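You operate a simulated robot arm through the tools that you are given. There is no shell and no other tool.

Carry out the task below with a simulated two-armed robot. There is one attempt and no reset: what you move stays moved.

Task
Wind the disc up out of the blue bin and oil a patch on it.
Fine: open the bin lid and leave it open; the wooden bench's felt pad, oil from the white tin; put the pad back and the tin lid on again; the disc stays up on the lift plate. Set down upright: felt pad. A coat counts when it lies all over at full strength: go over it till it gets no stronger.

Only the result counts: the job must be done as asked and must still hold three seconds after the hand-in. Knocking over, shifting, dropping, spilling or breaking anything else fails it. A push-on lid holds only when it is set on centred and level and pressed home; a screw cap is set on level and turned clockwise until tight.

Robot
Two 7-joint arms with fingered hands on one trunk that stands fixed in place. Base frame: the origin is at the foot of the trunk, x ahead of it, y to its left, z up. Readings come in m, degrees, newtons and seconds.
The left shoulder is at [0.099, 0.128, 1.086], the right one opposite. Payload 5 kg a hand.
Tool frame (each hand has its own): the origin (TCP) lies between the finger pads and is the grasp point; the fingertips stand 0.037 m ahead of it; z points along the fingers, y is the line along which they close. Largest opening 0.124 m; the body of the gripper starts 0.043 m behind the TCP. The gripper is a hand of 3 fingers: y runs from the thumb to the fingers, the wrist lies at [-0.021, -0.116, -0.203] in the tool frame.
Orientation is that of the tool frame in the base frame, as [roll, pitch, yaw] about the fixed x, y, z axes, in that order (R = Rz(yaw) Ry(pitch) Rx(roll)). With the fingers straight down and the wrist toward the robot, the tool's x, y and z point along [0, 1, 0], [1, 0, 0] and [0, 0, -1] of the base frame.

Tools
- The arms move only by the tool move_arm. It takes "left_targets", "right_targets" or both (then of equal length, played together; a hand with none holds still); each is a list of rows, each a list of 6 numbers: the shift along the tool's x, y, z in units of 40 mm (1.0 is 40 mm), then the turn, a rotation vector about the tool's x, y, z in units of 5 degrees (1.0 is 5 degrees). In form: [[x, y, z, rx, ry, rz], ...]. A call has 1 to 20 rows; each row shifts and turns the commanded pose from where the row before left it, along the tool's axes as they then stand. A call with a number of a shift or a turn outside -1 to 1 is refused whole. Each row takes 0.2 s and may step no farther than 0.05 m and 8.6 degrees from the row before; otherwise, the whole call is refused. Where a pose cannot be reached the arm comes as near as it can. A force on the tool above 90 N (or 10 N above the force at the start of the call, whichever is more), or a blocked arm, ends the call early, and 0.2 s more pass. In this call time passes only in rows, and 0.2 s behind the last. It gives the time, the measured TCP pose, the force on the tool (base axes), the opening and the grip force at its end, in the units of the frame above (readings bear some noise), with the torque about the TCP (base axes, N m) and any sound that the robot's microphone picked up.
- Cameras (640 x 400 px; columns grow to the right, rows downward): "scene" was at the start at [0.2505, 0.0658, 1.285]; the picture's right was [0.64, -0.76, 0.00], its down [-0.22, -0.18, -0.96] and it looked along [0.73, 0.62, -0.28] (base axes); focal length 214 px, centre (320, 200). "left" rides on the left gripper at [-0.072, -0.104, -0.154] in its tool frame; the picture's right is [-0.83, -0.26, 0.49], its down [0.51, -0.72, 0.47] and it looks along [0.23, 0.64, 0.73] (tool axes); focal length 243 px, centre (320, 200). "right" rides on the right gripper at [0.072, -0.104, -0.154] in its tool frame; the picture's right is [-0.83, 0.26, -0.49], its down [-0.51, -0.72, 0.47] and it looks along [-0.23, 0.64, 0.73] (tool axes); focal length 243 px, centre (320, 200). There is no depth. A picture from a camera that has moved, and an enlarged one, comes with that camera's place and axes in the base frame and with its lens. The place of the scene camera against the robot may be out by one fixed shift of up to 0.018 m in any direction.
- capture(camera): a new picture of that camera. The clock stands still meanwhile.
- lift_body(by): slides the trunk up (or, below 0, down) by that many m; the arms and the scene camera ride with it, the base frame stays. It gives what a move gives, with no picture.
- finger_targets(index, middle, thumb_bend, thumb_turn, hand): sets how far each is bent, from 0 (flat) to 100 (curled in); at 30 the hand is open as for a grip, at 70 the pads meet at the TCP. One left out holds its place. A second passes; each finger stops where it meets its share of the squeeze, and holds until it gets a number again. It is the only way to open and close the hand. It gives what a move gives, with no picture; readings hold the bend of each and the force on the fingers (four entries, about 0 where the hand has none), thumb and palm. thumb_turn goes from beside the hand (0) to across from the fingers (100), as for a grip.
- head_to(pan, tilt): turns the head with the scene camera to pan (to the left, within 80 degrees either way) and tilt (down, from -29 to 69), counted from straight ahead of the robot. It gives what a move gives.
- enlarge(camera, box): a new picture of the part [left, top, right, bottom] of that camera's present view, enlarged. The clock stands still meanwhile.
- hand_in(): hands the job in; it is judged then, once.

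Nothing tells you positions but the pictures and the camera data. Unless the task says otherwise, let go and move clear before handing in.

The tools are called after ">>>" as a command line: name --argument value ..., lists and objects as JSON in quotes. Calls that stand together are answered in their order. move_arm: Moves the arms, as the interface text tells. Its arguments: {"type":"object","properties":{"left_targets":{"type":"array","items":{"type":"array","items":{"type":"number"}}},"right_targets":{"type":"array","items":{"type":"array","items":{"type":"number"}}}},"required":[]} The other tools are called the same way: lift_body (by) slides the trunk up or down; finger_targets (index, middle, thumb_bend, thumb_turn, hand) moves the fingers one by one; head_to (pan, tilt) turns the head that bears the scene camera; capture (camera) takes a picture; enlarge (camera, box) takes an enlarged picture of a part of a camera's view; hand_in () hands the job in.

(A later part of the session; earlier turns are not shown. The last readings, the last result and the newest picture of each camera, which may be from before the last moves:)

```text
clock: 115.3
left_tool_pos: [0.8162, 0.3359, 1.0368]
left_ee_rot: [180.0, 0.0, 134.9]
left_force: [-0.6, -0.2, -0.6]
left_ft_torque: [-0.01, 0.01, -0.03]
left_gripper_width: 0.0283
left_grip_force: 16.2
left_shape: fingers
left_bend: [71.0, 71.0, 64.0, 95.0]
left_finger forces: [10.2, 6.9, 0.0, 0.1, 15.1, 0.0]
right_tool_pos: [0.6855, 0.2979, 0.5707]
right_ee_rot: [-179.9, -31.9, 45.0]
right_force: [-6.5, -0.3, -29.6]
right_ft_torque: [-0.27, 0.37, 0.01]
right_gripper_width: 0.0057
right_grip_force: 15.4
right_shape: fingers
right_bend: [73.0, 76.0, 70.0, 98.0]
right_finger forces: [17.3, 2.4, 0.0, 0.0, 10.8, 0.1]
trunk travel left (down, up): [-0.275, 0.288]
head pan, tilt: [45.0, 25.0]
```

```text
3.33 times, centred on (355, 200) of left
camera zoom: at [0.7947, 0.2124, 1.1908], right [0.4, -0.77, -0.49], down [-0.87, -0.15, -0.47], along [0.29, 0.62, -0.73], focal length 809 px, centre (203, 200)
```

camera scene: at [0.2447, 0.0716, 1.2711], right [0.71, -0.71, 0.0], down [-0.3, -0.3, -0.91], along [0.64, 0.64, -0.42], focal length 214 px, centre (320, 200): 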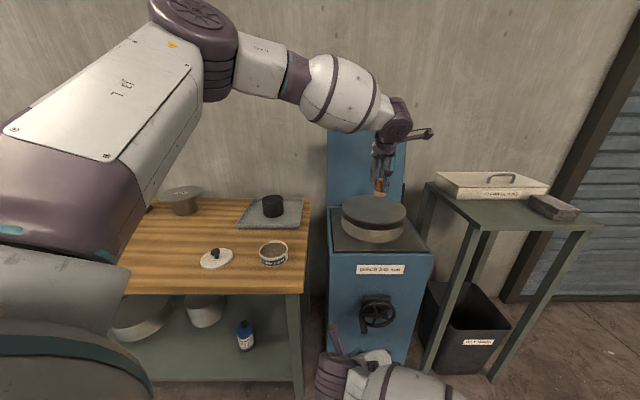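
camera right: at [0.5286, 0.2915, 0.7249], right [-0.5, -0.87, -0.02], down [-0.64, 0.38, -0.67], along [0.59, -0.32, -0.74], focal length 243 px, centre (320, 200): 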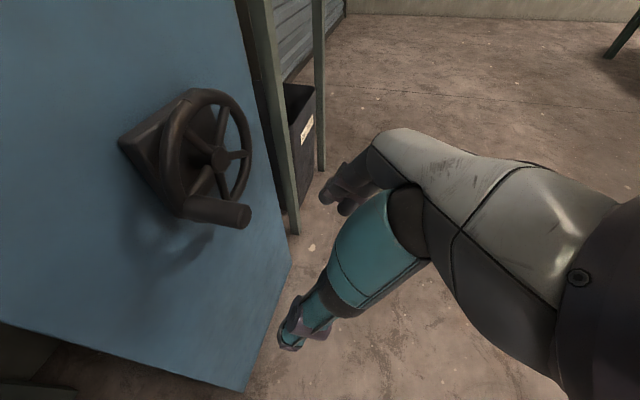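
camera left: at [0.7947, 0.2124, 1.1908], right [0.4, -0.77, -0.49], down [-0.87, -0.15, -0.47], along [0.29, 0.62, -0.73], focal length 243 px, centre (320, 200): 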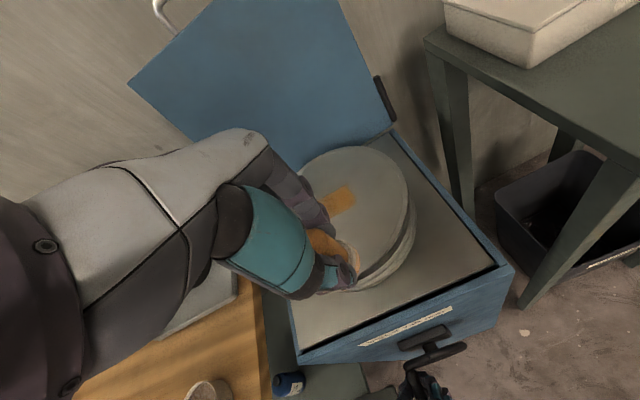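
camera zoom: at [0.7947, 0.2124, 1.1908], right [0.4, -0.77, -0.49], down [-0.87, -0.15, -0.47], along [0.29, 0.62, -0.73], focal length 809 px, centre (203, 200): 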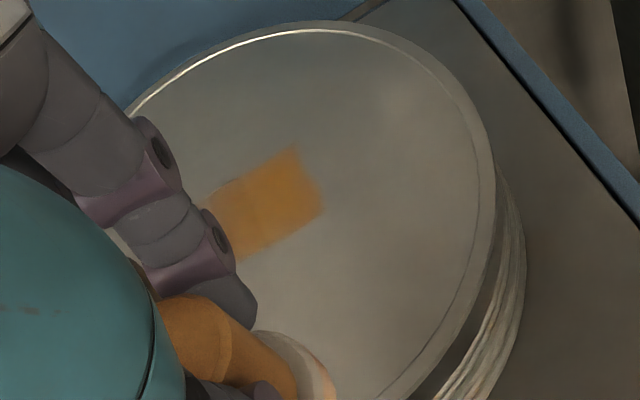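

The patch is a strip about 45 mm deep: p≈0.943–0.987, with its right end at q≈0.368 and running further left than I rubbed. I'll go back, centre on it and stroke along its length.

>>> move_arm --left_targets '[[0, 0.9, 0, 0, 0, 0], [0, 0.9, 0, 0, 0, 0], [0, 0.9, 0, 0, 0, 0], [0, 0.83, 0.3, 0, 0, 0], [0, 0, 0.8, 0, 0, 0], [0, 0, 0.8, 0, 0, 0], [0, 0, 0.15, 0, 0, 0]]'

>>> move_arm --left_targets '[[0, 0, 0.1, 0, 0, 0]]'

```text
clock: 116.9
left_tool_pos: [0.9145, 0.4354, 0.9544]
left_ee_rot: [-180.0, 0.0, 135.0]
left_force: [0.5, -0.9, -0.2]
left_ft_torque: [0.01, -0.03, 0.01]
left_gripper_width: 0.0286
left_grip_force: 16.6
left_shape: fingers
left_bend: [71.0, 71.0, 64.0, 95.0]
left_finger forces: [10.1, 6.7, 0.1, 0.0, 15.1, 0.0]
right_tool_pos: [0.6843, 0.2983, 0.5714]
right_ee_rot: [-179.9, -31.8, 44.9]
right_force: [-5.6, -0.3, -28.2]
right_ft_torque: [-0.25, 0.33, -0.01]
right_gripper_width: 0.0055
right_grip_force: 15.5
right_shape: fingers
right_bend: [73.0, 76.0, 70.0, 98.0]
right_finger forces: [17.5, 2.3, 0.0, 0.0, 10.9, 0.0]
trunk travel left (down, up): [-0.275, 0.288]
head pan, tilt: [45.0, 25.0]
```

```text
clock: 117.3
left_tool_pos: [0.9135, 0.4364, 0.9504]
left_ee_rot: [-179.9, 0.0, 135.0]
left_force: [-0.4, -0.1, -0.7]
left_ft_torque: [0.01, 0.0, 0.02]
left_gripper_width: 0.0284
left_grip_force: 15.2
left_shape: fingers
left_bend: [71.0, 71.0, 64.0, 95.0]
left_finger forces: [10.2, 6.7, 0.0, 0.0, 15.1, 0.0]
right_tool_pos: [0.6851, 0.2985, 0.5708]
right_ee_rot: [-180.0, -31.9, 45.0]
right_force: [-4.7, -0.7, -28.6]
right_ft_torque: [-0.27, 0.35, -0.02]
right_gripper_width: 0.0055
right_grip_force: 15.8
right_shape: fingers
right_bend: [73.0, 76.0, 70.0, 98.0]
right_finger forces: [17.9, 2.6, 0.0, 0.0, 10.9, 0.1]
trunk travel left (down, up): [-0.275, 0.288]
head pan, tilt: [45.0, 25.0]
```

>>> move_arm --left_targets '[[0, 0, 0.08, 0, 0, 0]]'

>>> move_arm --left_targets '[[0, 0, 0.04, 0, 0, 0], [0.5, 0, 0, 0, 0, 0], [0.5, 0, 0, 0, 0, 0], [0.5, 0, 0, 0, 0, 0], [0.4, 0, 0, 0, 0, 0], [-0.5, 0.1, 0, 0, 0, 0], [-0.5, 0, 0, 0, 0, 0], [-0.5, 0, 0, 0, 0, 0], [-0.5, 0, 0, 0, 0, 0], [-0.5, 0, 0, 0, 0, 0], [0.5, -0.2, 0, 0, 0, 0], [0.5, 0, 0, 0, 0, 0], [0.5, 0, 0, 0, 0, 0], [0.5, 0, 0, 0, 0, 0], [0.5, 0, 0, 0, 0, 0]]'

>>> capture --camera "left"

>>> enlarge --camera "scene" --box '[335, 170, 415, 250]'

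```text
clock: 117.7
left_tool_pos: [0.9142, 0.4361, 0.9495]
left_ee_rot: [180.0, 0.2, 134.8]
left_force: [0.1, 1.0, 4.7]
left_ft_torque: [-0.05, 0.02, 0.0]
left_gripper_width: 0.0286
left_grip_force: 16.5
left_shape: fingers
left_bend: [71.0, 71.0, 64.0, 95.0]
left_finger forces: [10.7, 7.4, 0.0, 0.0, 15.3, 0.0]
right_tool_pos: [0.6836, 0.2977, 0.5706]
right_ee_rot: [-180.0, -31.8, 44.9]
right_force: [-2.8, 1.2, -29.5]
right_ft_torque: [-0.28, 0.38, 0.01]
right_gripper_width: 0.0056
right_grip_force: 16.9
right_shape: fingers
right_bend: [73.0, 76.0, 70.0, 98.0]
right_finger forces: [18.5, 2.8, 0.0, 0.0, 11.1, 0.0]
trunk travel left (down, up): [-0.275, 0.288]
head pan, tilt: [45.0, 25.0]
```

```text
clock: 120.9
left_tool_pos: [0.8591, 0.4874, 0.9466]
left_ee_rot: [180.0, 0.1, 134.9]
left_force: [2.1, -2.2, 10.8]
left_ft_torque: [-0.2, -0.05, 0.04]
left_gripper_width: 0.0286
left_grip_force: 17.1
left_shape: fingers
left_bend: [71.0, 71.0, 64.0, 95.0]
left_finger forces: [11.4, 6.0, 0.0, 0.0, 16.8, 0.0]
right_tool_pos: [0.686, 0.2987, 0.5719]
right_ee_rot: [179.9, -31.9, 45.0]
right_force: [-1.6, 2.0, -29.9]
right_ft_torque: [-0.26, 0.28, -0.01]
right_gripper_width: 0.0066
right_grip_force: 15.1
right_shape: fingers
right_bend: [73.0, 75.0, 70.0, 98.0]
right_finger forces: [16.8, 3.0, 0.0, 0.0, 10.9, 0.0]
trunk travel left (down, up): [-0.275, 0.288]
head pan, tilt: [45.0, 25.0]
```

```text
taken
camera left: at [0.8365, 0.3641, 1.1005], right [0.4, -0.77, -0.49], down [-0.87, -0.15, -0.47], along [0.29, 0.62, -0.73], focal length 243 px, centre (320, 200)
```

left: 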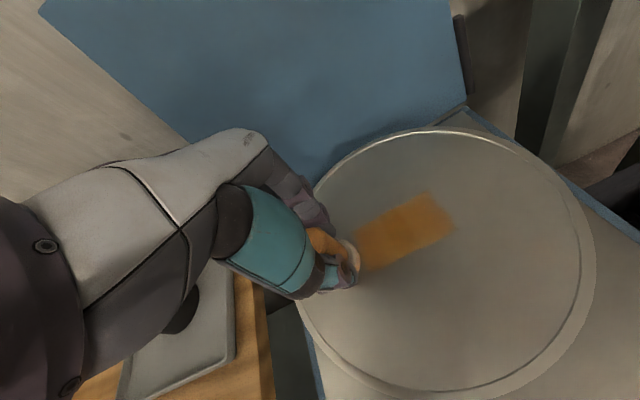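

```text
5.00 times, centred on (375, 210) of scene
camera zoom: at [0.2457, 0.0718, 1.2709], right [0.71, -0.71, 0.0], down [-0.3, -0.3, -0.91], along [0.64, 0.64, -0.42], focal length 1072 px, centre (45, 150)
```

zoom: 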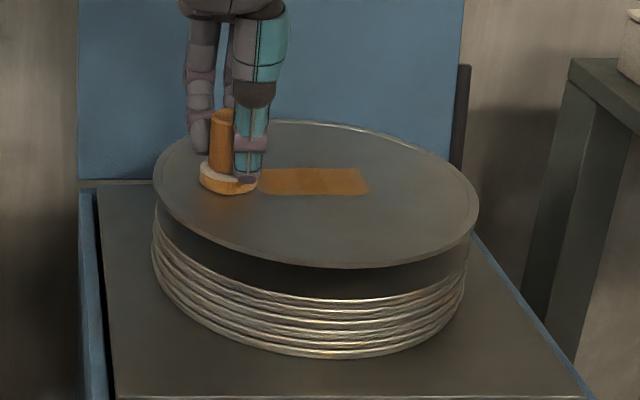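

>>> enlarge --camera "left" --box '[330, 160, 480, 300]'

```text
2.86 times, centred on (405, 230) of left
camera zoom: at [0.8365, 0.3641, 1.1005], right [0.4, -0.77, -0.49], down [-0.87, -0.15, -0.47], along [0.29, 0.62, -0.73], focal length 693 px, centre (77, 114)
```

zoom: 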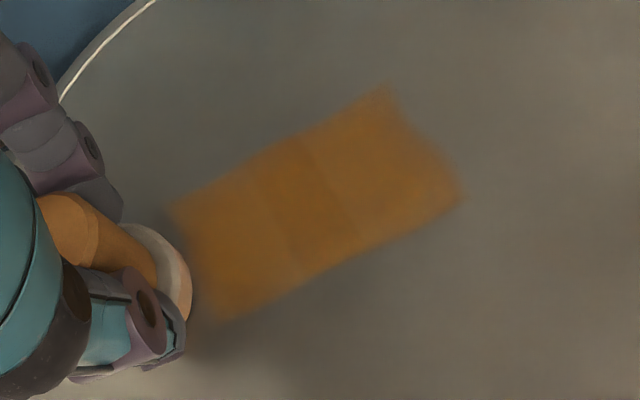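

The strip measures p≈0.935–0.983, q≈0.284–0.371. I'll make more full-length passes over it, at slightly different offsets so that the edges get covered.

>>> move_arm --left_targets '[[-0.5, 0, 0, 0, 0, 0], [-0.5, 0, 0, 0, 0, 0], [-0.5, 0, 0, 0, 0, 0], [-0.5, 0, 0, 0, 0, 0], [-0.5, 0, 0, 0, 0, 0], [-0.5, 0, 0, 0, 0, 0], [0, -0.25, 0, 0, 0, 0], [0.5, 0, 0, 0, 0, 0], [0.5, 0, 0, 0, 0, 0], [0.5, 0, 0, 0, 0, 0], [0.5, 0, 0, 0, 0, 0], [0.5, 0, 0, 0, 0, 0], [0, 0.5, 0, 0, 0, 0], [-0.5, 0, 0, 0, 0, 0], [-0.5, 0, 0, 0, 0, 0], [-0.5, 0, 0, 0, 0, 0], [-0.5, 0, 0, 0, 0, 0], [-0.5, 0, 0, 0, 0, 0], [0, -0.25, 0, 0, 0, 0]]'

>>> capture --camera "left"

>>> enlarge --camera "scene" --box '[335, 170, 415, 250]'

```text
clock: 124.9
left_tool_pos: [0.9432, 0.4022, 0.9478]
left_ee_rot: [-180.0, -0.1, 134.8]
left_force: [1.1, 1.3, 5.7]
left_ft_torque: [-0.03, -0.05, -0.01]
left_gripper_width: 0.0286
left_grip_force: 17.2
left_shape: fingers
left_bend: [71.0, 71.0, 64.0, 95.0]
left_finger forces: [10.7, 7.9, 0.0, 0.1, 15.6, 0.0]
right_tool_pos: [0.6839, 0.2983, 0.5712]
right_ee_rot: [179.9, -31.9, 45.1]
right_force: [-1.9, -0.2, -25.8]
right_ft_torque: [-0.26, 0.29, -0.04]
right_gripper_width: 0.0066
right_grip_force: 14.8
right_shape: fingers
right_bend: [73.0, 76.0, 70.0, 98.0]
right_finger forces: [16.1, 2.7, 0.0, 0.0, 10.7, 0.1]
trunk travel left (down, up): [-0.275, 0.288]
head pan, tilt: [45.0, 25.0]
```

```text
taken
camera left: at [0.9208, 0.279, 1.1006], right [0.4, -0.77, -0.49], down [-0.87, -0.15, -0.47], along [0.29, 0.62, -0.73], focal length 243 px, centre (320, 200)
```

left: 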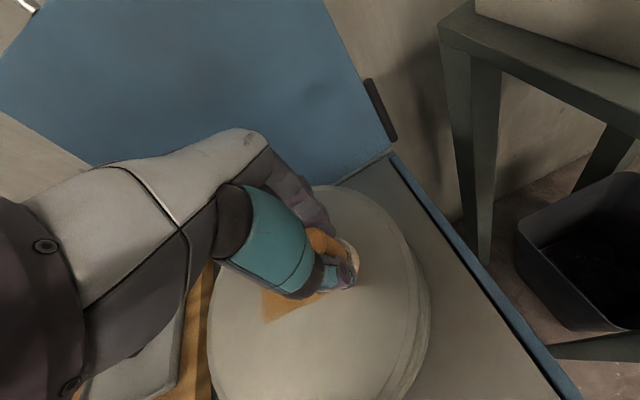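

```text
5.00 times, centred on (375, 210) of scene
camera zoom: at [0.2459, 0.0718, 1.2709], right [0.71, -0.71, 0.0], down [-0.3, -0.3, -0.91], along [0.64, 0.64, -0.42], focal length 1072 px, centre (45, 150)
```

zoom: 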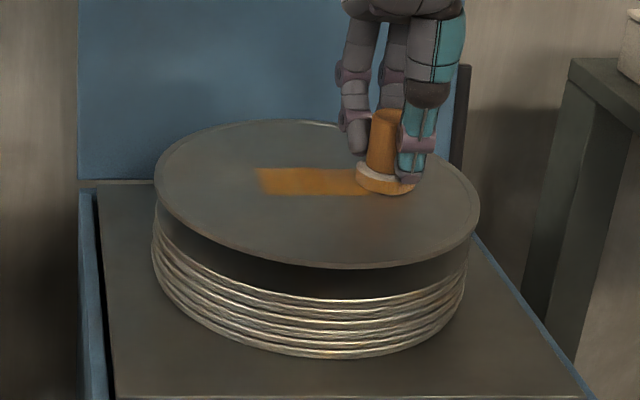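

>>> move_arm --left_targets '[[0.5, 0, 0, 0, 0, 0], [0.5, 0, 0, 0, 0, 0], [0.5, 0, 0, 0, 0, 0], [0.5, 0, 0, 0, 0, 0], [0.5, 0, 0, 0, 0, 0], [0.3, 0.2, 0, 0, 0, 0], [-0.4, 0, 0, 0, 0, 0], [-0.5, 0, 0, 0, 0, 0], [-0.5, 0, 0, 0, 0, 0], [-0.5, 0, 0, 0, 0, 0], [-0.5, 0, 0, 0, 0, 0], [-0.4, -0.4, 0, 0, 0, 0], [0.5, 0, 0, 0, 0, 0], [0.5, 0, 0, 0, 0, 0], [0.5, 0, 0, 0, 0, 0], [0.5, 0, 0, 0, 0, 0], [0.5, 0, 0, 0, 0, 0], [0.5, 0.2, 0, 0, 0, 0]]'

>>> enlarge --camera "left" --box '[330, 160, 480, 300]'

>>> enlarge --camera "scene" --box '[335, 170, 415, 250]'

```text
clock: 128.7
left_tool_pos: [0.8576, 0.486, 0.9477]
left_ee_rot: [-180.0, 0.0, 134.8]
left_force: [-0.1, 1.1, 0.4]
left_ft_torque: [-0.06, -0.05, 0.0]
left_gripper_width: 0.0288
left_grip_force: 15.7
left_shape: fingers
left_bend: [71.0, 71.0, 64.0, 95.0]
left_finger forces: [9.8, 7.1, 0.1, 0.0, 14.9, 0.0]
right_tool_pos: [0.6851, 0.2971, 0.5717]
right_ee_rot: [180.0, -31.9, 45.0]
right_force: [-0.9, -0.5, -22.4]
right_ft_torque: [-0.22, 0.24, -0.05]
right_gripper_width: 0.0068
right_grip_force: 13.9
right_shape: fingers
right_bend: [73.0, 76.0, 70.0, 98.0]
right_finger forces: [15.8, 2.6, 0.1, 0.0, 10.4, 0.0]
trunk travel left (down, up): [-0.275, 0.288]
head pan, tilt: [45.0, 25.0]
```

```text
2.86 times, centred on (405, 230) of left
camera zoom: at [0.8346, 0.363, 1.101], right [0.4, -0.77, -0.49], down [-0.87, -0.15, -0.47], along [0.29, 0.62, -0.73], focal length 693 px, centre (77, 114)
```

zoom: 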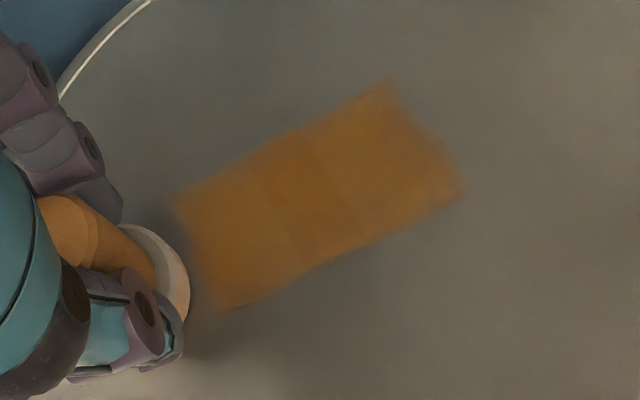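

```text
5.00 times, centred on (375, 210) of scene
camera zoom: at [0.2459, 0.0722, 1.2708], right [0.71, -0.71, 0.0], down [-0.3, -0.3, -0.91], along [0.64, 0.64, -0.42], focal length 1072 px, centre (45, 150)
```

zoom: 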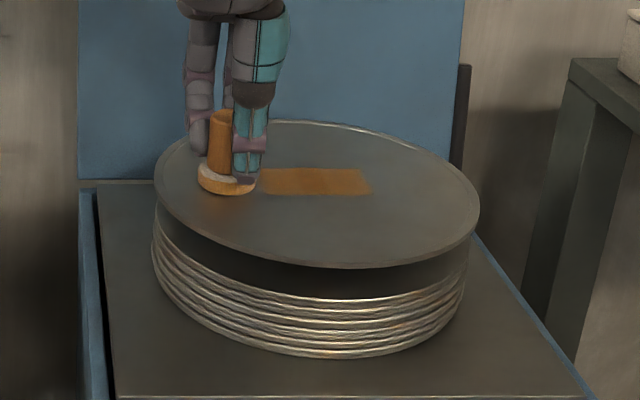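

The bands don't darken any further and contact has gone light, so the pad is probably spent. I'll re-dip it in the tin.

>>> move_arm --left_targets '[[0, 0, -0.9, 0, 0, 0], [0, 0, -0.9, 0, 0, 0], [0.786, -0.537, 0, 0, 0, 0], [0.786, -0.537, 0, 0, 0, 0], [0.786, -0.537, 0, 0, 0, 0], [0.786, -0.537, 0, 0, 0, 0], [0.786, -0.537, 0, 0, 0, 0], [0.786, -0.537, 0, 0, 0, 0], [0.786, -0.537, 0, 0, 0, 0], [0.786, -0.537, 0, 0, 0, 0], [0.786, -0.537, 0, 0, 0, 0], [0, 0, 0.9, 0, 0, 0], [0, 0, 0.9, 0, 0, 0], [0, 0, 0.8, 0, 0, 0]]'

>>> enlarge --camera "left" --box '[280, 200, 430, 340]'

>>> enlarge --camera "scene" --box '[230, 190, 310, 280]'

>>> enlarge --camera "scene" --box '[335, 170, 415, 250]'

```text
clock: 131.7
left_tool_pos: [0.5214, 0.5494, 0.9158]
left_ee_rot: [180.0, 0.0, 134.9]
left_force: [0.2, -0.2, -0.9]
left_ft_torque: [0.01, -0.03, -0.02]
left_gripper_width: 0.0282
left_grip_force: 15.9
left_shape: fingers
left_bend: [71.0, 71.0, 64.0, 95.0]
left_finger forces: [9.7, 7.0, 0.1, 0.0, 14.5, 0.1]
right_tool_pos: [0.685, 0.2993, 0.5713]
right_ee_rot: [-179.9, -31.9, 45.0]
right_force: [0.2, 2.4, -23.1]
right_ft_torque: [-0.2, 0.24, 0.0]
right_gripper_width: 0.0068
right_grip_force: 13.7
right_shape: fingers
right_bend: [73.0, 76.0, 70.0, 98.0]
right_finger forces: [15.6, 2.7, 0.0, 0.0, 10.6, 0.1]
trunk travel left (down, up): [-0.275, 0.288]
head pan, tilt: [45.0, 25.0]
```

```text
2.86 times, centred on (355, 270) of left
camera zoom: at [0.5005, 0.4253, 1.0696], right [0.4, -0.77, -0.49], down [-0.87, -0.15, -0.47], along [0.29, 0.62, -0.73], focal length 693 px, centre (220, 0)
```

zoom: 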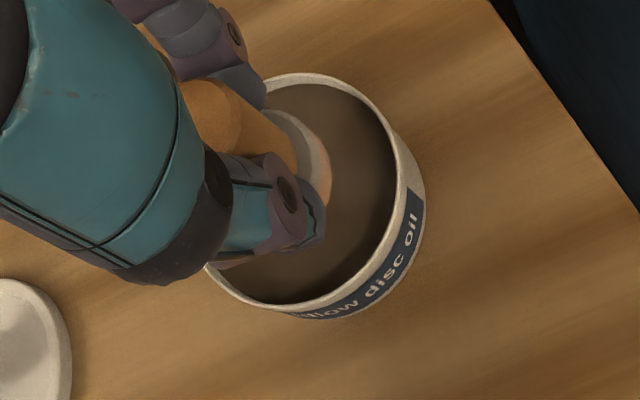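

```text
4.44 times, centred on (270, 235) of scene
camera zoom: at [0.2465, 0.0718, 1.2708], right [0.71, -0.71, 0.0], down [-0.3, -0.3, -0.91], along [0.64, 0.64, -0.42], focal length 953 px, centre (542, 44)
```

zoom: 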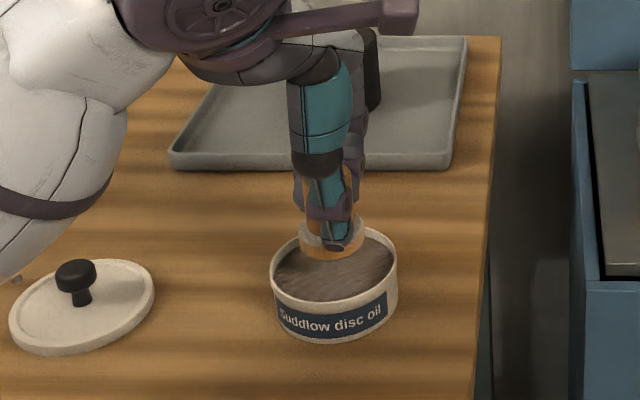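

```text
5.00 times, centred on (375, 210) of scene
camera zoom: at [0.2465, 0.0718, 1.2708], right [0.71, -0.71, 0.0], down [-0.3, -0.3, -0.91], along [0.64, 0.64, -0.42], focal length 1072 px, centre (45, 150)
```

zoom: 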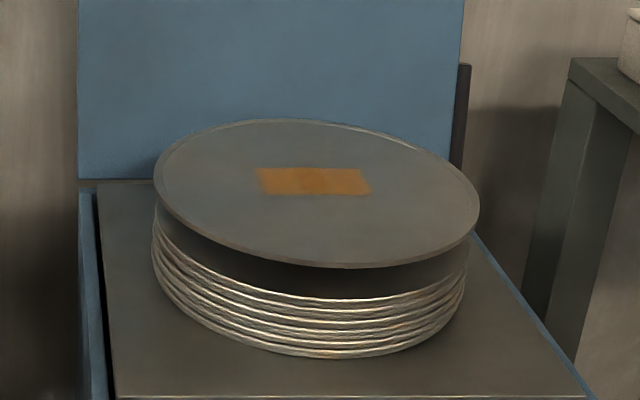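

>>> move_arm --left_targets '[[0, 0, 0.3, 0, 0, 0], [0, 0, 0.25, 0, 0, 0], [0, 0, 0.1, 0, 0, 0]]'

>>> move_arm --left_targets '[[0, 0, 0.06, 0, 0, 0], [0, 0, 0, 0, 0, 0], [0, 0, 0, 0, 0, 0], [0, 0, 0, 0, 0, 0]]'

>>> enlarge --camera "scene" --box '[230, 190, 310, 280]'

```text
clock: 132.5
left_tool_pos: [0.5206, 0.5507, 0.8885]
left_ee_rot: [-180.0, 0.0, 135.1]
left_force: [-0.1, -0.1, -0.4]
left_ft_torque: [0.0, -0.01, -0.01]
left_gripper_width: 0.0282
left_grip_force: 15.7
left_shape: fingers
left_bend: [71.0, 71.0, 64.0, 95.0]
left_finger forces: [9.7, 7.0, 0.0, 0.0, 14.5, 0.0]
right_tool_pos: [0.6842, 0.2979, 0.5717]
right_ee_rot: [-179.9, -31.8, 44.9]
right_force: [1.5, 1.3, -21.7]
right_ft_torque: [-0.2, 0.22, -0.04]
right_gripper_width: 0.007
right_grip_force: 14.1
right_shape: fingers
right_bend: [73.0, 76.0, 70.0, 98.0]
right_finger forces: [15.2, 2.5, 0.0, 0.1, 10.3, 0.0]
trunk travel left (down, up): [-0.275, 0.288]
head pan, tilt: [45.0, 25.0]
```

```text
clock: 133.5
left_tool_pos: [0.5205, 0.5511, 0.8865]
left_ee_rot: [179.9, -0.1, 134.8]
left_force: [-0.9, -0.2, -0.5]
left_ft_torque: [-0.03, -0.02, 0.02]
left_gripper_width: 0.0279
left_grip_force: 14.9
left_shape: fingers
left_bend: [71.0, 71.0, 64.0, 95.0]
left_finger forces: [9.6, 7.0, 0.1, 0.0, 14.5, 0.0]
right_tool_pos: [0.6846, 0.2984, 0.5713]
right_ee_rot: [-179.9, -31.8, 44.9]
right_force: [2.2, 3.5, -21.2]
right_ft_torque: [-0.2, 0.24, -0.05]
right_gripper_width: 0.0069
right_grip_force: 14.6
right_shape: fingers
right_bend: [73.0, 76.0, 70.0, 98.0]
right_finger forces: [15.0, 2.5, 0.1, 0.1, 10.4, 0.0]
trunk travel left (down, up): [-0.275, 0.288]
head pan, tilt: [45.0, 25.0]
```

```text
4.44 times, centred on (270, 235) of scene
camera zoom: at [0.2464, 0.0718, 1.2708], right [0.71, -0.71, 0.0], down [-0.3, -0.3, -0.91], along [0.64, 0.64, -0.42], focal length 953 px, centre (542, 44)
```

zoom: 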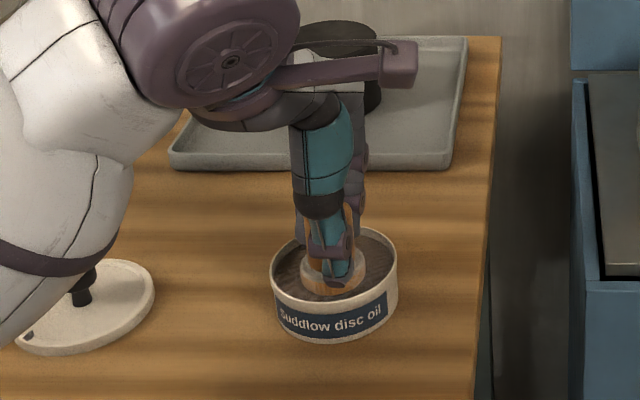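

>>> capture --camera "scene"

>>> capture --camera "left"

>>> capture --camera "right"

```text
taken
camera scene: at [0.2464, 0.0718, 1.2708], right [0.71, -0.71, 0.0], down [-0.3, -0.3, -0.91], along [0.64, 0.64, -0.42], focal length 214 px, centre (320, 200)
```

scene: 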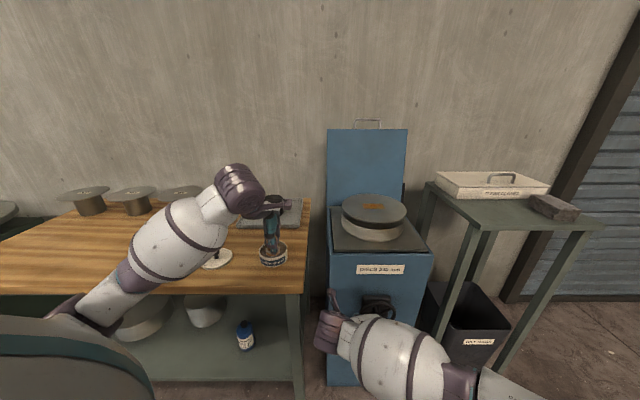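

```text
taken
camera left: at [0.4988, 0.4265, 1.0404], right [0.4, -0.77, -0.49], down [-0.87, -0.15, -0.47], along [0.29, 0.62, -0.73], focal length 243 px, centre (320, 200)
```

left: 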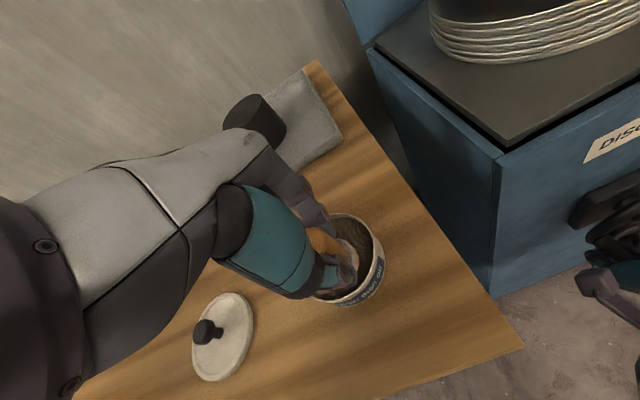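

```text
taken
camera right: at [0.5981, 0.359, 0.7397], right [-0.5, -0.87, -0.02], down [-0.64, 0.38, -0.67], along [0.59, -0.32, -0.74], focal length 243 px, centre (320, 200)
```

right: 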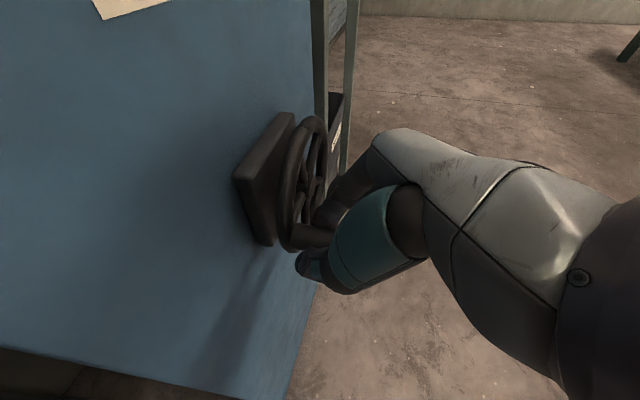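

>>> move_arm --left_targets '[[0, 0, 0.08, 0, 0, 0]]'

>>> move_arm --left_targets '[[0, 0, 0.06, 0, 0, 0]]'

>>> enlarge --camera "left" --box '[280, 180, 430, 320]'

```text
clock: 133.9
left_tool_pos: [0.5212, 0.5488, 0.884]
left_ee_rot: [179.9, 0.0, 134.9]
left_force: [-0.4, 1.4, 6.4]
left_ft_torque: [-0.09, 0.01, 0.01]
left_gripper_width: 0.028
left_grip_force: 15.9
left_shape: fingers
left_bend: [71.0, 71.0, 64.0, 95.0]
left_finger forces: [10.1, 7.9, 0.0, 0.1, 14.9, 0.1]
right_tool_pos: [0.6842, 0.2988, 0.5716]
right_ee_rot: [-180.0, -31.9, 45.0]
right_force: [2.7, 3.0, -23.6]
right_ft_torque: [-0.19, 0.22, 0.01]
right_gripper_width: 0.0069
right_grip_force: 14.7
right_shape: fingers
right_bend: [73.0, 76.0, 70.0, 98.0]
right_finger forces: [15.8, 2.7, 0.0, 0.1, 10.8, 0.0]
trunk travel left (down, up): [-0.275, 0.288]
head pan, tilt: [45.0, 25.0]
```

```text
clock: 134.3
left_tool_pos: [0.5207, 0.5496, 0.882]
left_ee_rot: [179.9, 0.1, 135.1]
left_force: [-0.3, 1.5, 21.6]
left_ft_torque: [-0.17, 0.0, -0.01]
left_gripper_width: 0.0277
left_grip_force: 18.8
left_shape: fingers
left_bend: [71.0, 72.0, 64.0, 95.0]
left_finger forces: [11.4, 9.6, 0.1, 0.0, 17.1, 0.1]
right_tool_pos: [0.6838, 0.2987, 0.5715]
right_ee_rot: [-179.8, -31.9, 44.9]
right_force: [5.4, 5.7, -28.0]
right_ft_torque: [-0.22, 0.27, -0.04]
right_gripper_width: 0.0073
right_grip_force: 15.9
right_shape: fingers
right_bend: [73.0, 75.0, 70.0, 98.0]
right_finger forces: [16.0, 3.3, 0.1, 0.1, 11.5, 0.1]
trunk travel left (down, up): [-0.275, 0.288]
head pan, tilt: [45.0, 25.0]
```

```text
2.86 times, centred on (355, 250) of left
camera zoom: at [0.4984, 0.4254, 1.0359], right [0.4, -0.77, -0.49], down [-0.87, -0.15, -0.47], along [0.29, 0.62, -0.73], focal length 693 px, centre (220, 57)
```

zoom: 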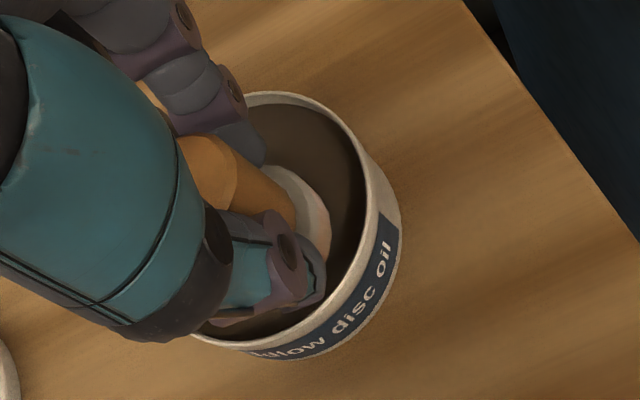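

>>> move_arm --left_targets '[[0, 0, -0.05, 0, 0, 0], [0, 0, 0, 0, 0, 0], [0, 0, 0, 0, 0, 0], [0, 0, -0.5, 0, 0, 0], [0, 0, -0.9, 0, 0, 0], [0, 0, -1, 0, 0, 0], [0, 0, -1, 0, 0, 0], [-0.849, 0.537, 0, 0, 0, 0], [-0.849, 0.537, 0, 0, 0, 0], [-0.849, 0.537, 0, 0, 0, 0], [-0.849, 0.537, 0, 0, 0, 0], [-0.849, 0.537, 0, 0, 0, 0], [-0.849, 0.537, 0, 0, 0, 0], [-0.849, 0.537, 0, 0, 0, 0], [-0.849, 0.537, 0, 0, 0, 0], [-0.849, 0.537, 0, 0, 0, 0], [0, 0, 0.9, 0, 0, 0], [0, 0, 0.6, 0, 0, 0]]'

>>> enlarge --camera "scene" --box '[335, 170, 415, 250]'

>>> enlarge --camera "left" --box '[280, 150, 480, 340]'

```text
clock: 138.1
left_tool_pos: [0.8765, 0.4708, 0.9595]
left_ee_rot: [-180.0, 0.0, 134.9]
left_force: [-0.2, 0.5, 0.1]
left_ft_torque: [0.01, 0.03, -0.05]
left_gripper_width: 0.0277
left_grip_force: 15.1
left_shape: fingers
left_bend: [71.0, 71.0, 64.0, 95.0]
left_finger forces: [9.5, 7.2, 0.0, 0.1, 13.9, 0.0]
right_tool_pos: [0.6851, 0.298, 0.5697]
right_ee_rot: [-179.9, -31.9, 45.1]
right_force: [-0.1, 1.9, -19.7]
right_ft_torque: [-0.18, 0.16, -0.02]
right_gripper_width: 0.0069
right_grip_force: 12.9
right_shape: fingers
right_bend: [73.0, 76.0, 70.0, 98.0]
right_finger forces: [14.2, 2.5, 0.0, 0.0, 10.8, 0.0]
trunk travel left (down, up): [-0.275, 0.288]
head pan, tilt: [45.0, 25.0]
```

```text
5.00 times, centred on (375, 210) of scene
camera zoom: at [0.2467, 0.0712, 1.2707], right [0.71, -0.71, 0.0], down [-0.3, -0.3, -0.91], along [0.64, 0.64, -0.42], focal length 1072 px, centre (45, 150)
```

zoom: 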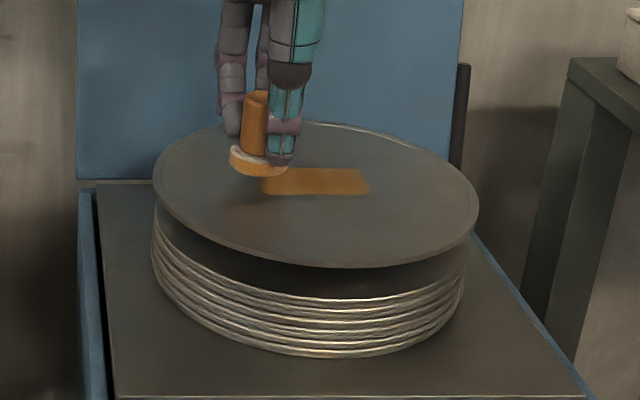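

```text
2.11 times, centred on (380, 245) of left
camera zoom: at [0.8547, 0.3473, 1.1137], right [0.4, -0.77, -0.49], down [-0.87, -0.15, -0.47], along [0.29, 0.62, -0.73], focal length 511 px, centre (194, 105)
```

zoom: 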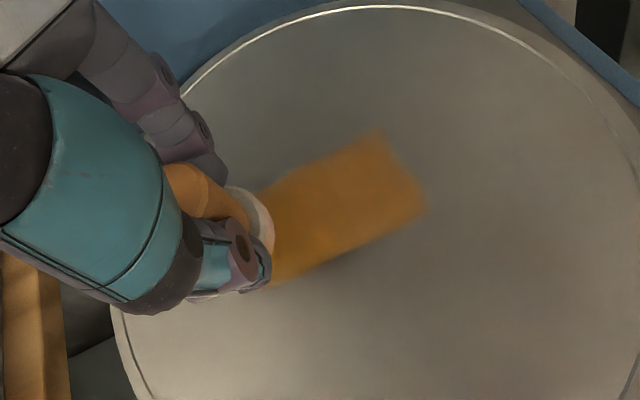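

The pad has tilted about 10 degrees in the grip. I'll roll the hand to level the felt, then check.

>>> move_arm --left_targets '[[0, 0, -0.2, 0, -1, 0], [0, 0, 0, 0, -1, 0]]'

>>> enlarge --camera "scene" --box '[335, 170, 415, 250]'

>>> enlarge --camera "left" --box '[280, 150, 480, 340]'

```text
clock: 138.7
left_tool_pos: [0.8762, 0.4717, 0.9688]
left_ee_rot: [179.9, 10.1, 134.9]
left_force: [-0.1, -0.4, -0.4]
left_ft_torque: [-0.03, 0.01, 0.02]
left_gripper_width: 0.0276
left_grip_force: 15.8
left_shape: fingers
left_bend: [71.0, 71.0, 64.0, 95.0]
left_finger forces: [9.4, 7.2, 0.1, 0.0, 14.0, 0.0]
right_tool_pos: [0.6854, 0.2976, 0.571]
right_ee_rot: [-179.9, -31.9, 44.9]
right_force: [0.9, 2.1, -20.4]
right_ft_torque: [-0.17, 0.19, 0.0]
right_gripper_width: 0.0068
right_grip_force: 13.4
right_shape: fingers
right_bend: [73.0, 76.0, 70.0, 98.0]
right_finger forces: [13.9, 2.8, 0.0, 0.1, 10.4, 0.0]
trunk travel left (down, up): [-0.275, 0.288]
head pan, tilt: [45.0, 25.0]
```

```text
5.00 times, centred on (375, 210) of scene
camera zoom: at [0.246, 0.0721, 1.2708], right [0.71, -0.71, 0.0], down [-0.3, -0.3, -0.91], along [0.64, 0.64, -0.42], focal length 1072 px, centre (45, 150)
```

zoom: 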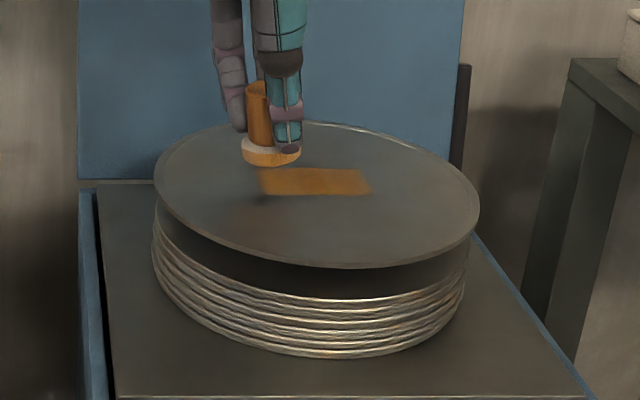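

```text
2.11 times, centred on (380, 245) of left
camera zoom: at [0.8333, 0.3671, 1.1324], right [0.45, -0.82, -0.34], down [-0.81, -0.21, -0.55], along [0.38, 0.52, -0.76], focal length 511 px, centre (194, 105)
```

zoom: 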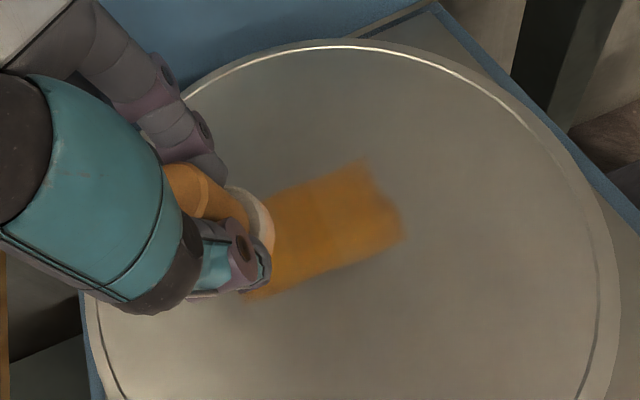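

>>> move_arm --left_targets '[[0.052, -0.05, 0.295, 0, 0, 0], [0.026, 0, 0.148, 0, 0, 0]]'

>>> move_arm --left_targets '[[0.017, 0, 0.098, 0, 0, 0]]'

>>> move_arm --left_targets '[[0.012, 0, 0.07, 0, 0, 0]]'

```text
clock: 139.3
left_tool_pos: [0.8741, 0.4702, 0.9491]
left_ee_rot: [180.0, 10.0, 135.0]
left_force: [-0.1, 0.1, 0.3]
left_ft_torque: [-0.01, -0.02, 0.0]
left_gripper_width: 0.0277
left_grip_force: 15.6
left_shape: fingers
left_bend: [71.0, 71.0, 64.0, 95.0]
left_finger forces: [9.3, 7.2, 0.0, 0.0, 13.9, 0.0]
right_tool_pos: [0.6848, 0.2991, 0.5724]
right_ee_rot: [180.0, -31.7, 45.0]
right_force: [0.8, 1.2, -19.3]
right_ft_torque: [-0.21, 0.2, 0.0]
right_gripper_width: 0.0068
right_grip_force: 13.3
right_shape: fingers
right_bend: [73.0, 76.0, 70.0, 98.0]
right_finger forces: [13.8, 2.6, 0.0, 0.1, 10.4, 0.0]
trunk travel left (down, up): [-0.275, 0.288]
head pan, tilt: [45.0, 25.0]
```

```text
clock: 139.7
left_tool_pos: [0.8744, 0.4685, 0.9468]
left_ee_rot: [179.9, 10.1, 134.9]
left_force: [1.5, 1.0, 8.5]
left_ft_torque: [0.06, -0.04, -0.03]
left_gripper_width: 0.0275
left_grip_force: 16.5
left_shape: fingers
left_bend: [71.0, 72.0, 64.0, 95.0]
left_finger forces: [10.0, 9.3, 0.0, 0.0, 15.3, 0.0]
right_tool_pos: [0.6845, 0.2982, 0.5716]
right_ee_rot: [180.0, -31.9, 45.0]
right_force: [2.4, 3.9, -22.6]
right_ft_torque: [-0.22, 0.18, -0.01]
right_gripper_width: 0.0071
right_grip_force: 14.9
right_shape: fingers
right_bend: [73.0, 75.0, 70.0, 98.0]
right_finger forces: [14.8, 3.2, 0.0, 0.0, 11.3, 0.0]
trunk travel left (down, up): [-0.275, 0.288]
head pan, tilt: [45.0, 25.0]
```

```text
clock: 140.1
left_tool_pos: [0.8726, 0.4693, 0.9447]
left_ee_rot: [179.9, 10.1, 134.9]
left_force: [2.5, -0.9, 14.6]
left_ft_torque: [0.01, -0.04, -0.04]
left_gripper_width: 0.0278
left_grip_force: 19.4
left_shape: fingers
left_bend: [71.0, 72.0, 64.0, 95.0]
left_finger forces: [10.4, 12.8, 0.0, 0.1, 16.8, 0.1]
right_tool_pos: [0.6845, 0.2983, 0.5722]
right_ee_rot: [180.0, -31.9, 45.0]
right_force: [5.1, 5.1, -25.9]
right_ft_torque: [-0.22, 0.16, -0.02]
right_gripper_width: 0.0071
right_grip_force: 14.9
right_shape: fingers
right_bend: [73.0, 75.0, 70.0, 98.0]
right_finger forces: [15.8, 3.4, 0.0, 0.0, 11.6, 0.1]
trunk travel left (down, up): [-0.275, 0.288]
head pan, tilt: [45.0, 25.0]
```

>>> move_arm --left_targets '[[0.246, 0, -0.043, 0, 0, 0], [-0.414, 0, 0.073, 0, 0, 0], [-0.414, 0, 0.073, 0, 0, 0], [-0.414, 0, 0.073, 0, 0, 0], [-0.414, 0, 0.073, 0, 0, 0], [-0.414, 0, 0.073, 0, 0, 0], [-0.414, 0, 0.073, 0, 0, 0], [0, -0.25, 0, 0, 0, 0], [0.414, 0, -0.073, 0, 0, 0], [0.414, 0, -0.073, 0, 0, 0], [0.414, 0, -0.073, 0, 0, 0], [0.414, 0, -0.073, 0, 0, 0], [0.414, 0, -0.073, 0, 0, 0], [0.414, 0, -0.073, 0, 0, 0]]'

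>>> enlarge --camera "left" --box '[280, 150, 480, 340]'

>>> enlarge --camera "scene" --box '[335, 170, 415, 250]'

```text
clock: 143.1
left_tool_pos: [0.8566, 0.4678, 0.9441]
left_ee_rot: [179.9, 10.0, 134.9]
left_force: [1.1, -1.7, 12.0]
left_ft_torque: [-0.01, -0.03, 0.02]
left_gripper_width: 0.0277
left_grip_force: 20.8
left_shape: fingers
left_bend: [71.0, 72.0, 64.0, 95.0]
left_finger forces: [10.4, 14.4, 0.1, 0.1, 17.3, 0.0]
right_tool_pos: [0.6846, 0.2974, 0.5715]
right_ee_rot: [180.0, -31.9, 45.0]
right_force: [1.8, 3.8, -21.8]
right_ft_torque: [-0.22, 0.19, -0.01]
right_gripper_width: 0.0075
right_grip_force: 13.5
right_shape: fingers
right_bend: [73.0, 75.0, 69.0, 98.0]
right_finger forces: [13.5, 3.1, 0.0, 0.1, 10.8, 0.0]
trunk travel left (down, up): [-0.275, 0.288]
head pan, tilt: [45.0, 25.0]
```

```text
2.11 times, centred on (380, 245) of left
camera zoom: at [0.8145, 0.3644, 1.1077], right [0.45, -0.82, -0.34], down [-0.81, -0.21, -0.55], along [0.38, 0.52, -0.76], focal length 511 px, centre (194, 105)
```

zoom: 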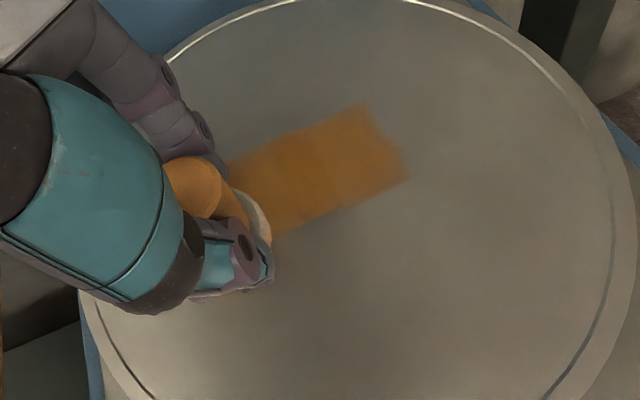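

```text
5.00 times, centred on (375, 210) of scene
camera zoom: at [0.2452, 0.0715, 1.271], right [0.71, -0.71, 0.0], down [-0.3, -0.3, -0.91], along [0.64, 0.64, -0.42], focal length 1072 px, centre (45, 150)
```

zoom: 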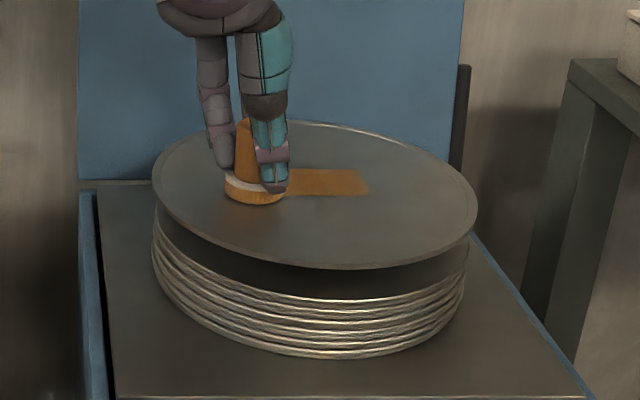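

>>> move_arm --left_targets '[[0, 0.5, 0, 0, 0, 0], [-0.414, 0, 0.073, 0, 0, 0], [-0.414, 0, 0.073, 0, 0, 0], [-0.414, 0, 0.073, 0, 0, 0], [-0.414, 0, 0.073, 0, 0, 0], [-0.414, 0, 0.073, 0, 0, 0], [-0.414, 0, 0.073, 0, 0, 0], [0, -0.25, 0, 0, 0, 0], [0.414, 0, -0.073, 0, 0, 0], [0.414, 0, -0.073, 0, 0, 0], [0.414, 0, -0.073, 0, 0, 0], [0.414, 0, -0.073, 0, 0, 0], [0.414, 0, -0.073, 0, 0, 0], [0.414, 0, -0.073, 0, 0, 0]]'

>>> move_arm --left_targets '[[-0.07, 0, -0.5, 0, 0, 0], [-0.17, -0.2, -0.9, 0, 0, 0], [0.3, -1, 0, 0, 0, 0], [0.3, -0.9, 0, 0, 0, 0], [0.3, -0.9, 0, 0, 0, 0]]'

>>> enlarge --camera "scene" --box '[345, 190, 405, 230]'

>>> capture --camera "left"

```text
clock: 146.1
left_tool_pos: [0.8627, 0.4764, 0.9432]
left_ee_rot: [179.9, 10.1, 134.9]
left_force: [2.7, -3.3, 17.4]
left_ft_torque: [-0.04, -0.09, -0.03]
left_gripper_width: 0.0277
left_grip_force: 22.5
left_shape: fingers
left_bend: [71.0, 72.0, 64.0, 94.0]
left_finger forces: [10.5, 17.2, 0.0, 0.0, 18.9, 0.1]
right_tool_pos: [0.6838, 0.2973, 0.5712]
right_ee_rot: [-180.0, -31.9, 45.1]
right_force: [3.4, 4.0, -24.7]
right_ft_torque: [-0.23, 0.21, -0.01]
right_gripper_width: 0.0076
right_grip_force: 15.1
right_shape: fingers
right_bend: [73.0, 75.0, 69.0, 98.0]
right_finger forces: [14.7, 3.9, 0.1, 0.0, 11.5, 0.0]
trunk travel left (down, up): [-0.275, 0.288]
head pan, tilt: [45.0, 25.0]
```

```text
clock: 147.3
left_tool_pos: [0.7556, 0.4193, 0.9939]
left_ee_rot: [-179.9, 10.1, 134.9]
left_force: [-0.8, 0.2, -0.1]
left_ft_torque: [0.03, -0.02, 0.0]
left_gripper_width: 0.0278
left_grip_force: 16.5
left_shape: fingers
left_bend: [71.0, 71.0, 64.0, 95.0]
left_finger forces: [10.3, 8.2, 0.0, 0.1, 15.0, 0.0]
right_tool_pos: [0.6844, 0.2983, 0.5716]
right_ee_rot: [180.0, -31.8, 45.0]
right_force: [1.0, -0.8, -18.8]
right_ft_torque: [-0.17, 0.17, -0.02]
right_gripper_width: 0.0071
right_grip_force: 13.3
right_shape: fingers
right_bend: [73.0, 75.0, 69.0, 98.0]
right_finger forces: [14.2, 2.6, 0.1, 0.1, 10.3, 0.0]
trunk travel left (down, up): [-0.275, 0.288]
head pan, tilt: [45.0, 25.0]
```

```text
10.00 times, centred on (375, 210) of scene
camera zoom: at [0.2454, 0.072, 1.271], right [0.71, -0.71, 0.0], down [-0.3, -0.3, -0.91], along [0.64, 0.64, -0.42], focal length 2145 px, centre (-230, 100)
```

zoom: 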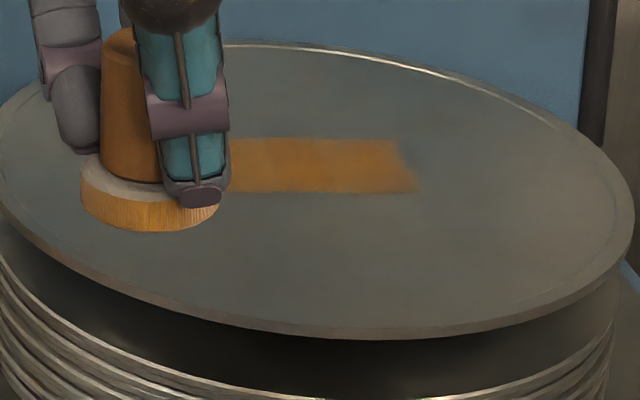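

```text
taken
camera left: at [0.7128, 0.314, 1.1569], right [0.45, -0.82, -0.34], down [-0.81, -0.21, -0.55], along [0.38, 0.52, -0.76], focal length 243 px, centre (320, 200)
```

left: 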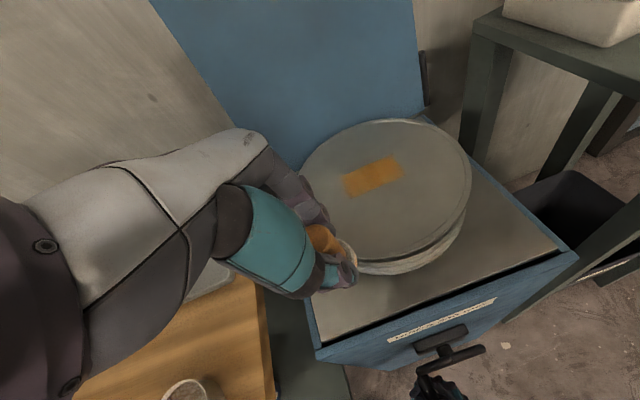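

>>> enlarge --camera "left" --box '[330, 145, 415, 205]'

```text
6.67 times, centred on (372, 175) of left
camera zoom: at [0.7128, 0.314, 1.1569], right [0.45, -0.82, -0.34], down [-0.81, -0.21, -0.55], along [0.38, 0.52, -0.76], focal length 1618 px, centre (-30, 367)
```

zoom: 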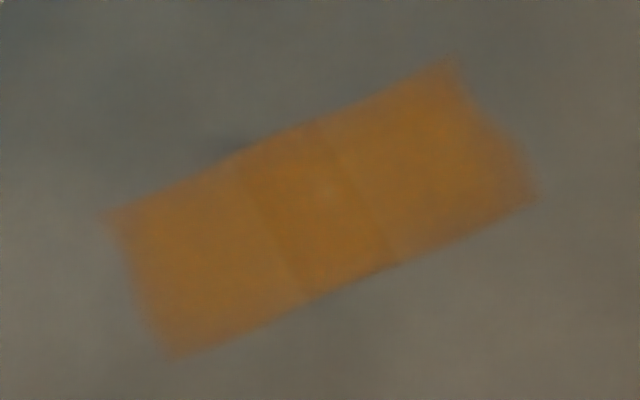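

The middle third is slightly darker than the two ends. I'll go over both ends more and compare.

>>> move_arm --left_targets '[[-0.41, 0.9, 0.072, 0, 0, 0], [-0.41, 0.9, 0.072, 0, 0, 0], [-0.41, 0.9, 0.072, 0, 0, 0], [0, 0.28, 0, 0, 0, 0], [0.1, 0, 0.59, 0, 0, 0], [0.07, 0, 0.4, 0, 0, 0]]'

>>> move_arm --left_targets '[[0.017, 0, 0.098, 0, 0, 0], [0.017, 0, 0.098, 0, 0, 0]]'

```text
clock: 148.7
left_tool_pos: [0.8774, 0.4656, 0.9532]
left_ee_rot: [180.0, 10.0, 135.1]
left_force: [0.4, 0.1, -0.5]
left_ft_torque: [-0.03, 0.02, 0.01]
left_gripper_width: 0.0278
left_grip_force: 16.5
left_shape: fingers
left_bend: [71.0, 71.0, 64.0, 95.0]
left_finger forces: [10.1, 8.3, 0.0, 0.0, 14.8, 0.0]
right_tool_pos: [0.6841, 0.2984, 0.5716]
right_ee_rot: [179.9, -31.9, 45.0]
right_force: [-0.2, -1.5, -18.2]
right_ft_torque: [-0.21, 0.19, -0.05]
right_gripper_width: 0.0069
right_grip_force: 13.8
right_shape: fingers
right_bend: [74.0, 76.0, 70.0, 98.0]
right_finger forces: [14.9, 2.6, 0.0, 0.0, 10.0, 0.0]
trunk travel left (down, up): [-0.275, 0.288]
head pan, tilt: [45.0, 25.0]
```

```text
clock: 149.3
left_tool_pos: [0.8746, 0.4654, 0.9447]
left_ee_rot: [179.9, 9.9, 134.9]
left_force: [1.0, 1.5, 3.7]
left_ft_torque: [0.06, -0.01, 0.0]
left_gripper_width: 0.0278
left_grip_force: 17.5
left_shape: fingers
left_bend: [71.0, 71.0, 64.0, 95.0]
left_finger forces: [10.0, 9.1, 0.0, 0.0, 15.1, 0.1]
right_tool_pos: [0.6837, 0.2976, 0.5721]
right_ee_rot: [-179.9, -31.9, 44.9]
right_force: [2.2, 1.3, -19.9]
right_ft_torque: [-0.21, 0.19, -0.01]
right_gripper_width: 0.0068
right_grip_force: 14.7
right_shape: fingers
right_bend: [74.0, 76.0, 70.0, 98.0]
right_finger forces: [15.5, 2.8, 0.0, 0.0, 10.7, 0.0]
trunk travel left (down, up): [-0.275, 0.288]
head pan, tilt: [45.0, 25.0]
```

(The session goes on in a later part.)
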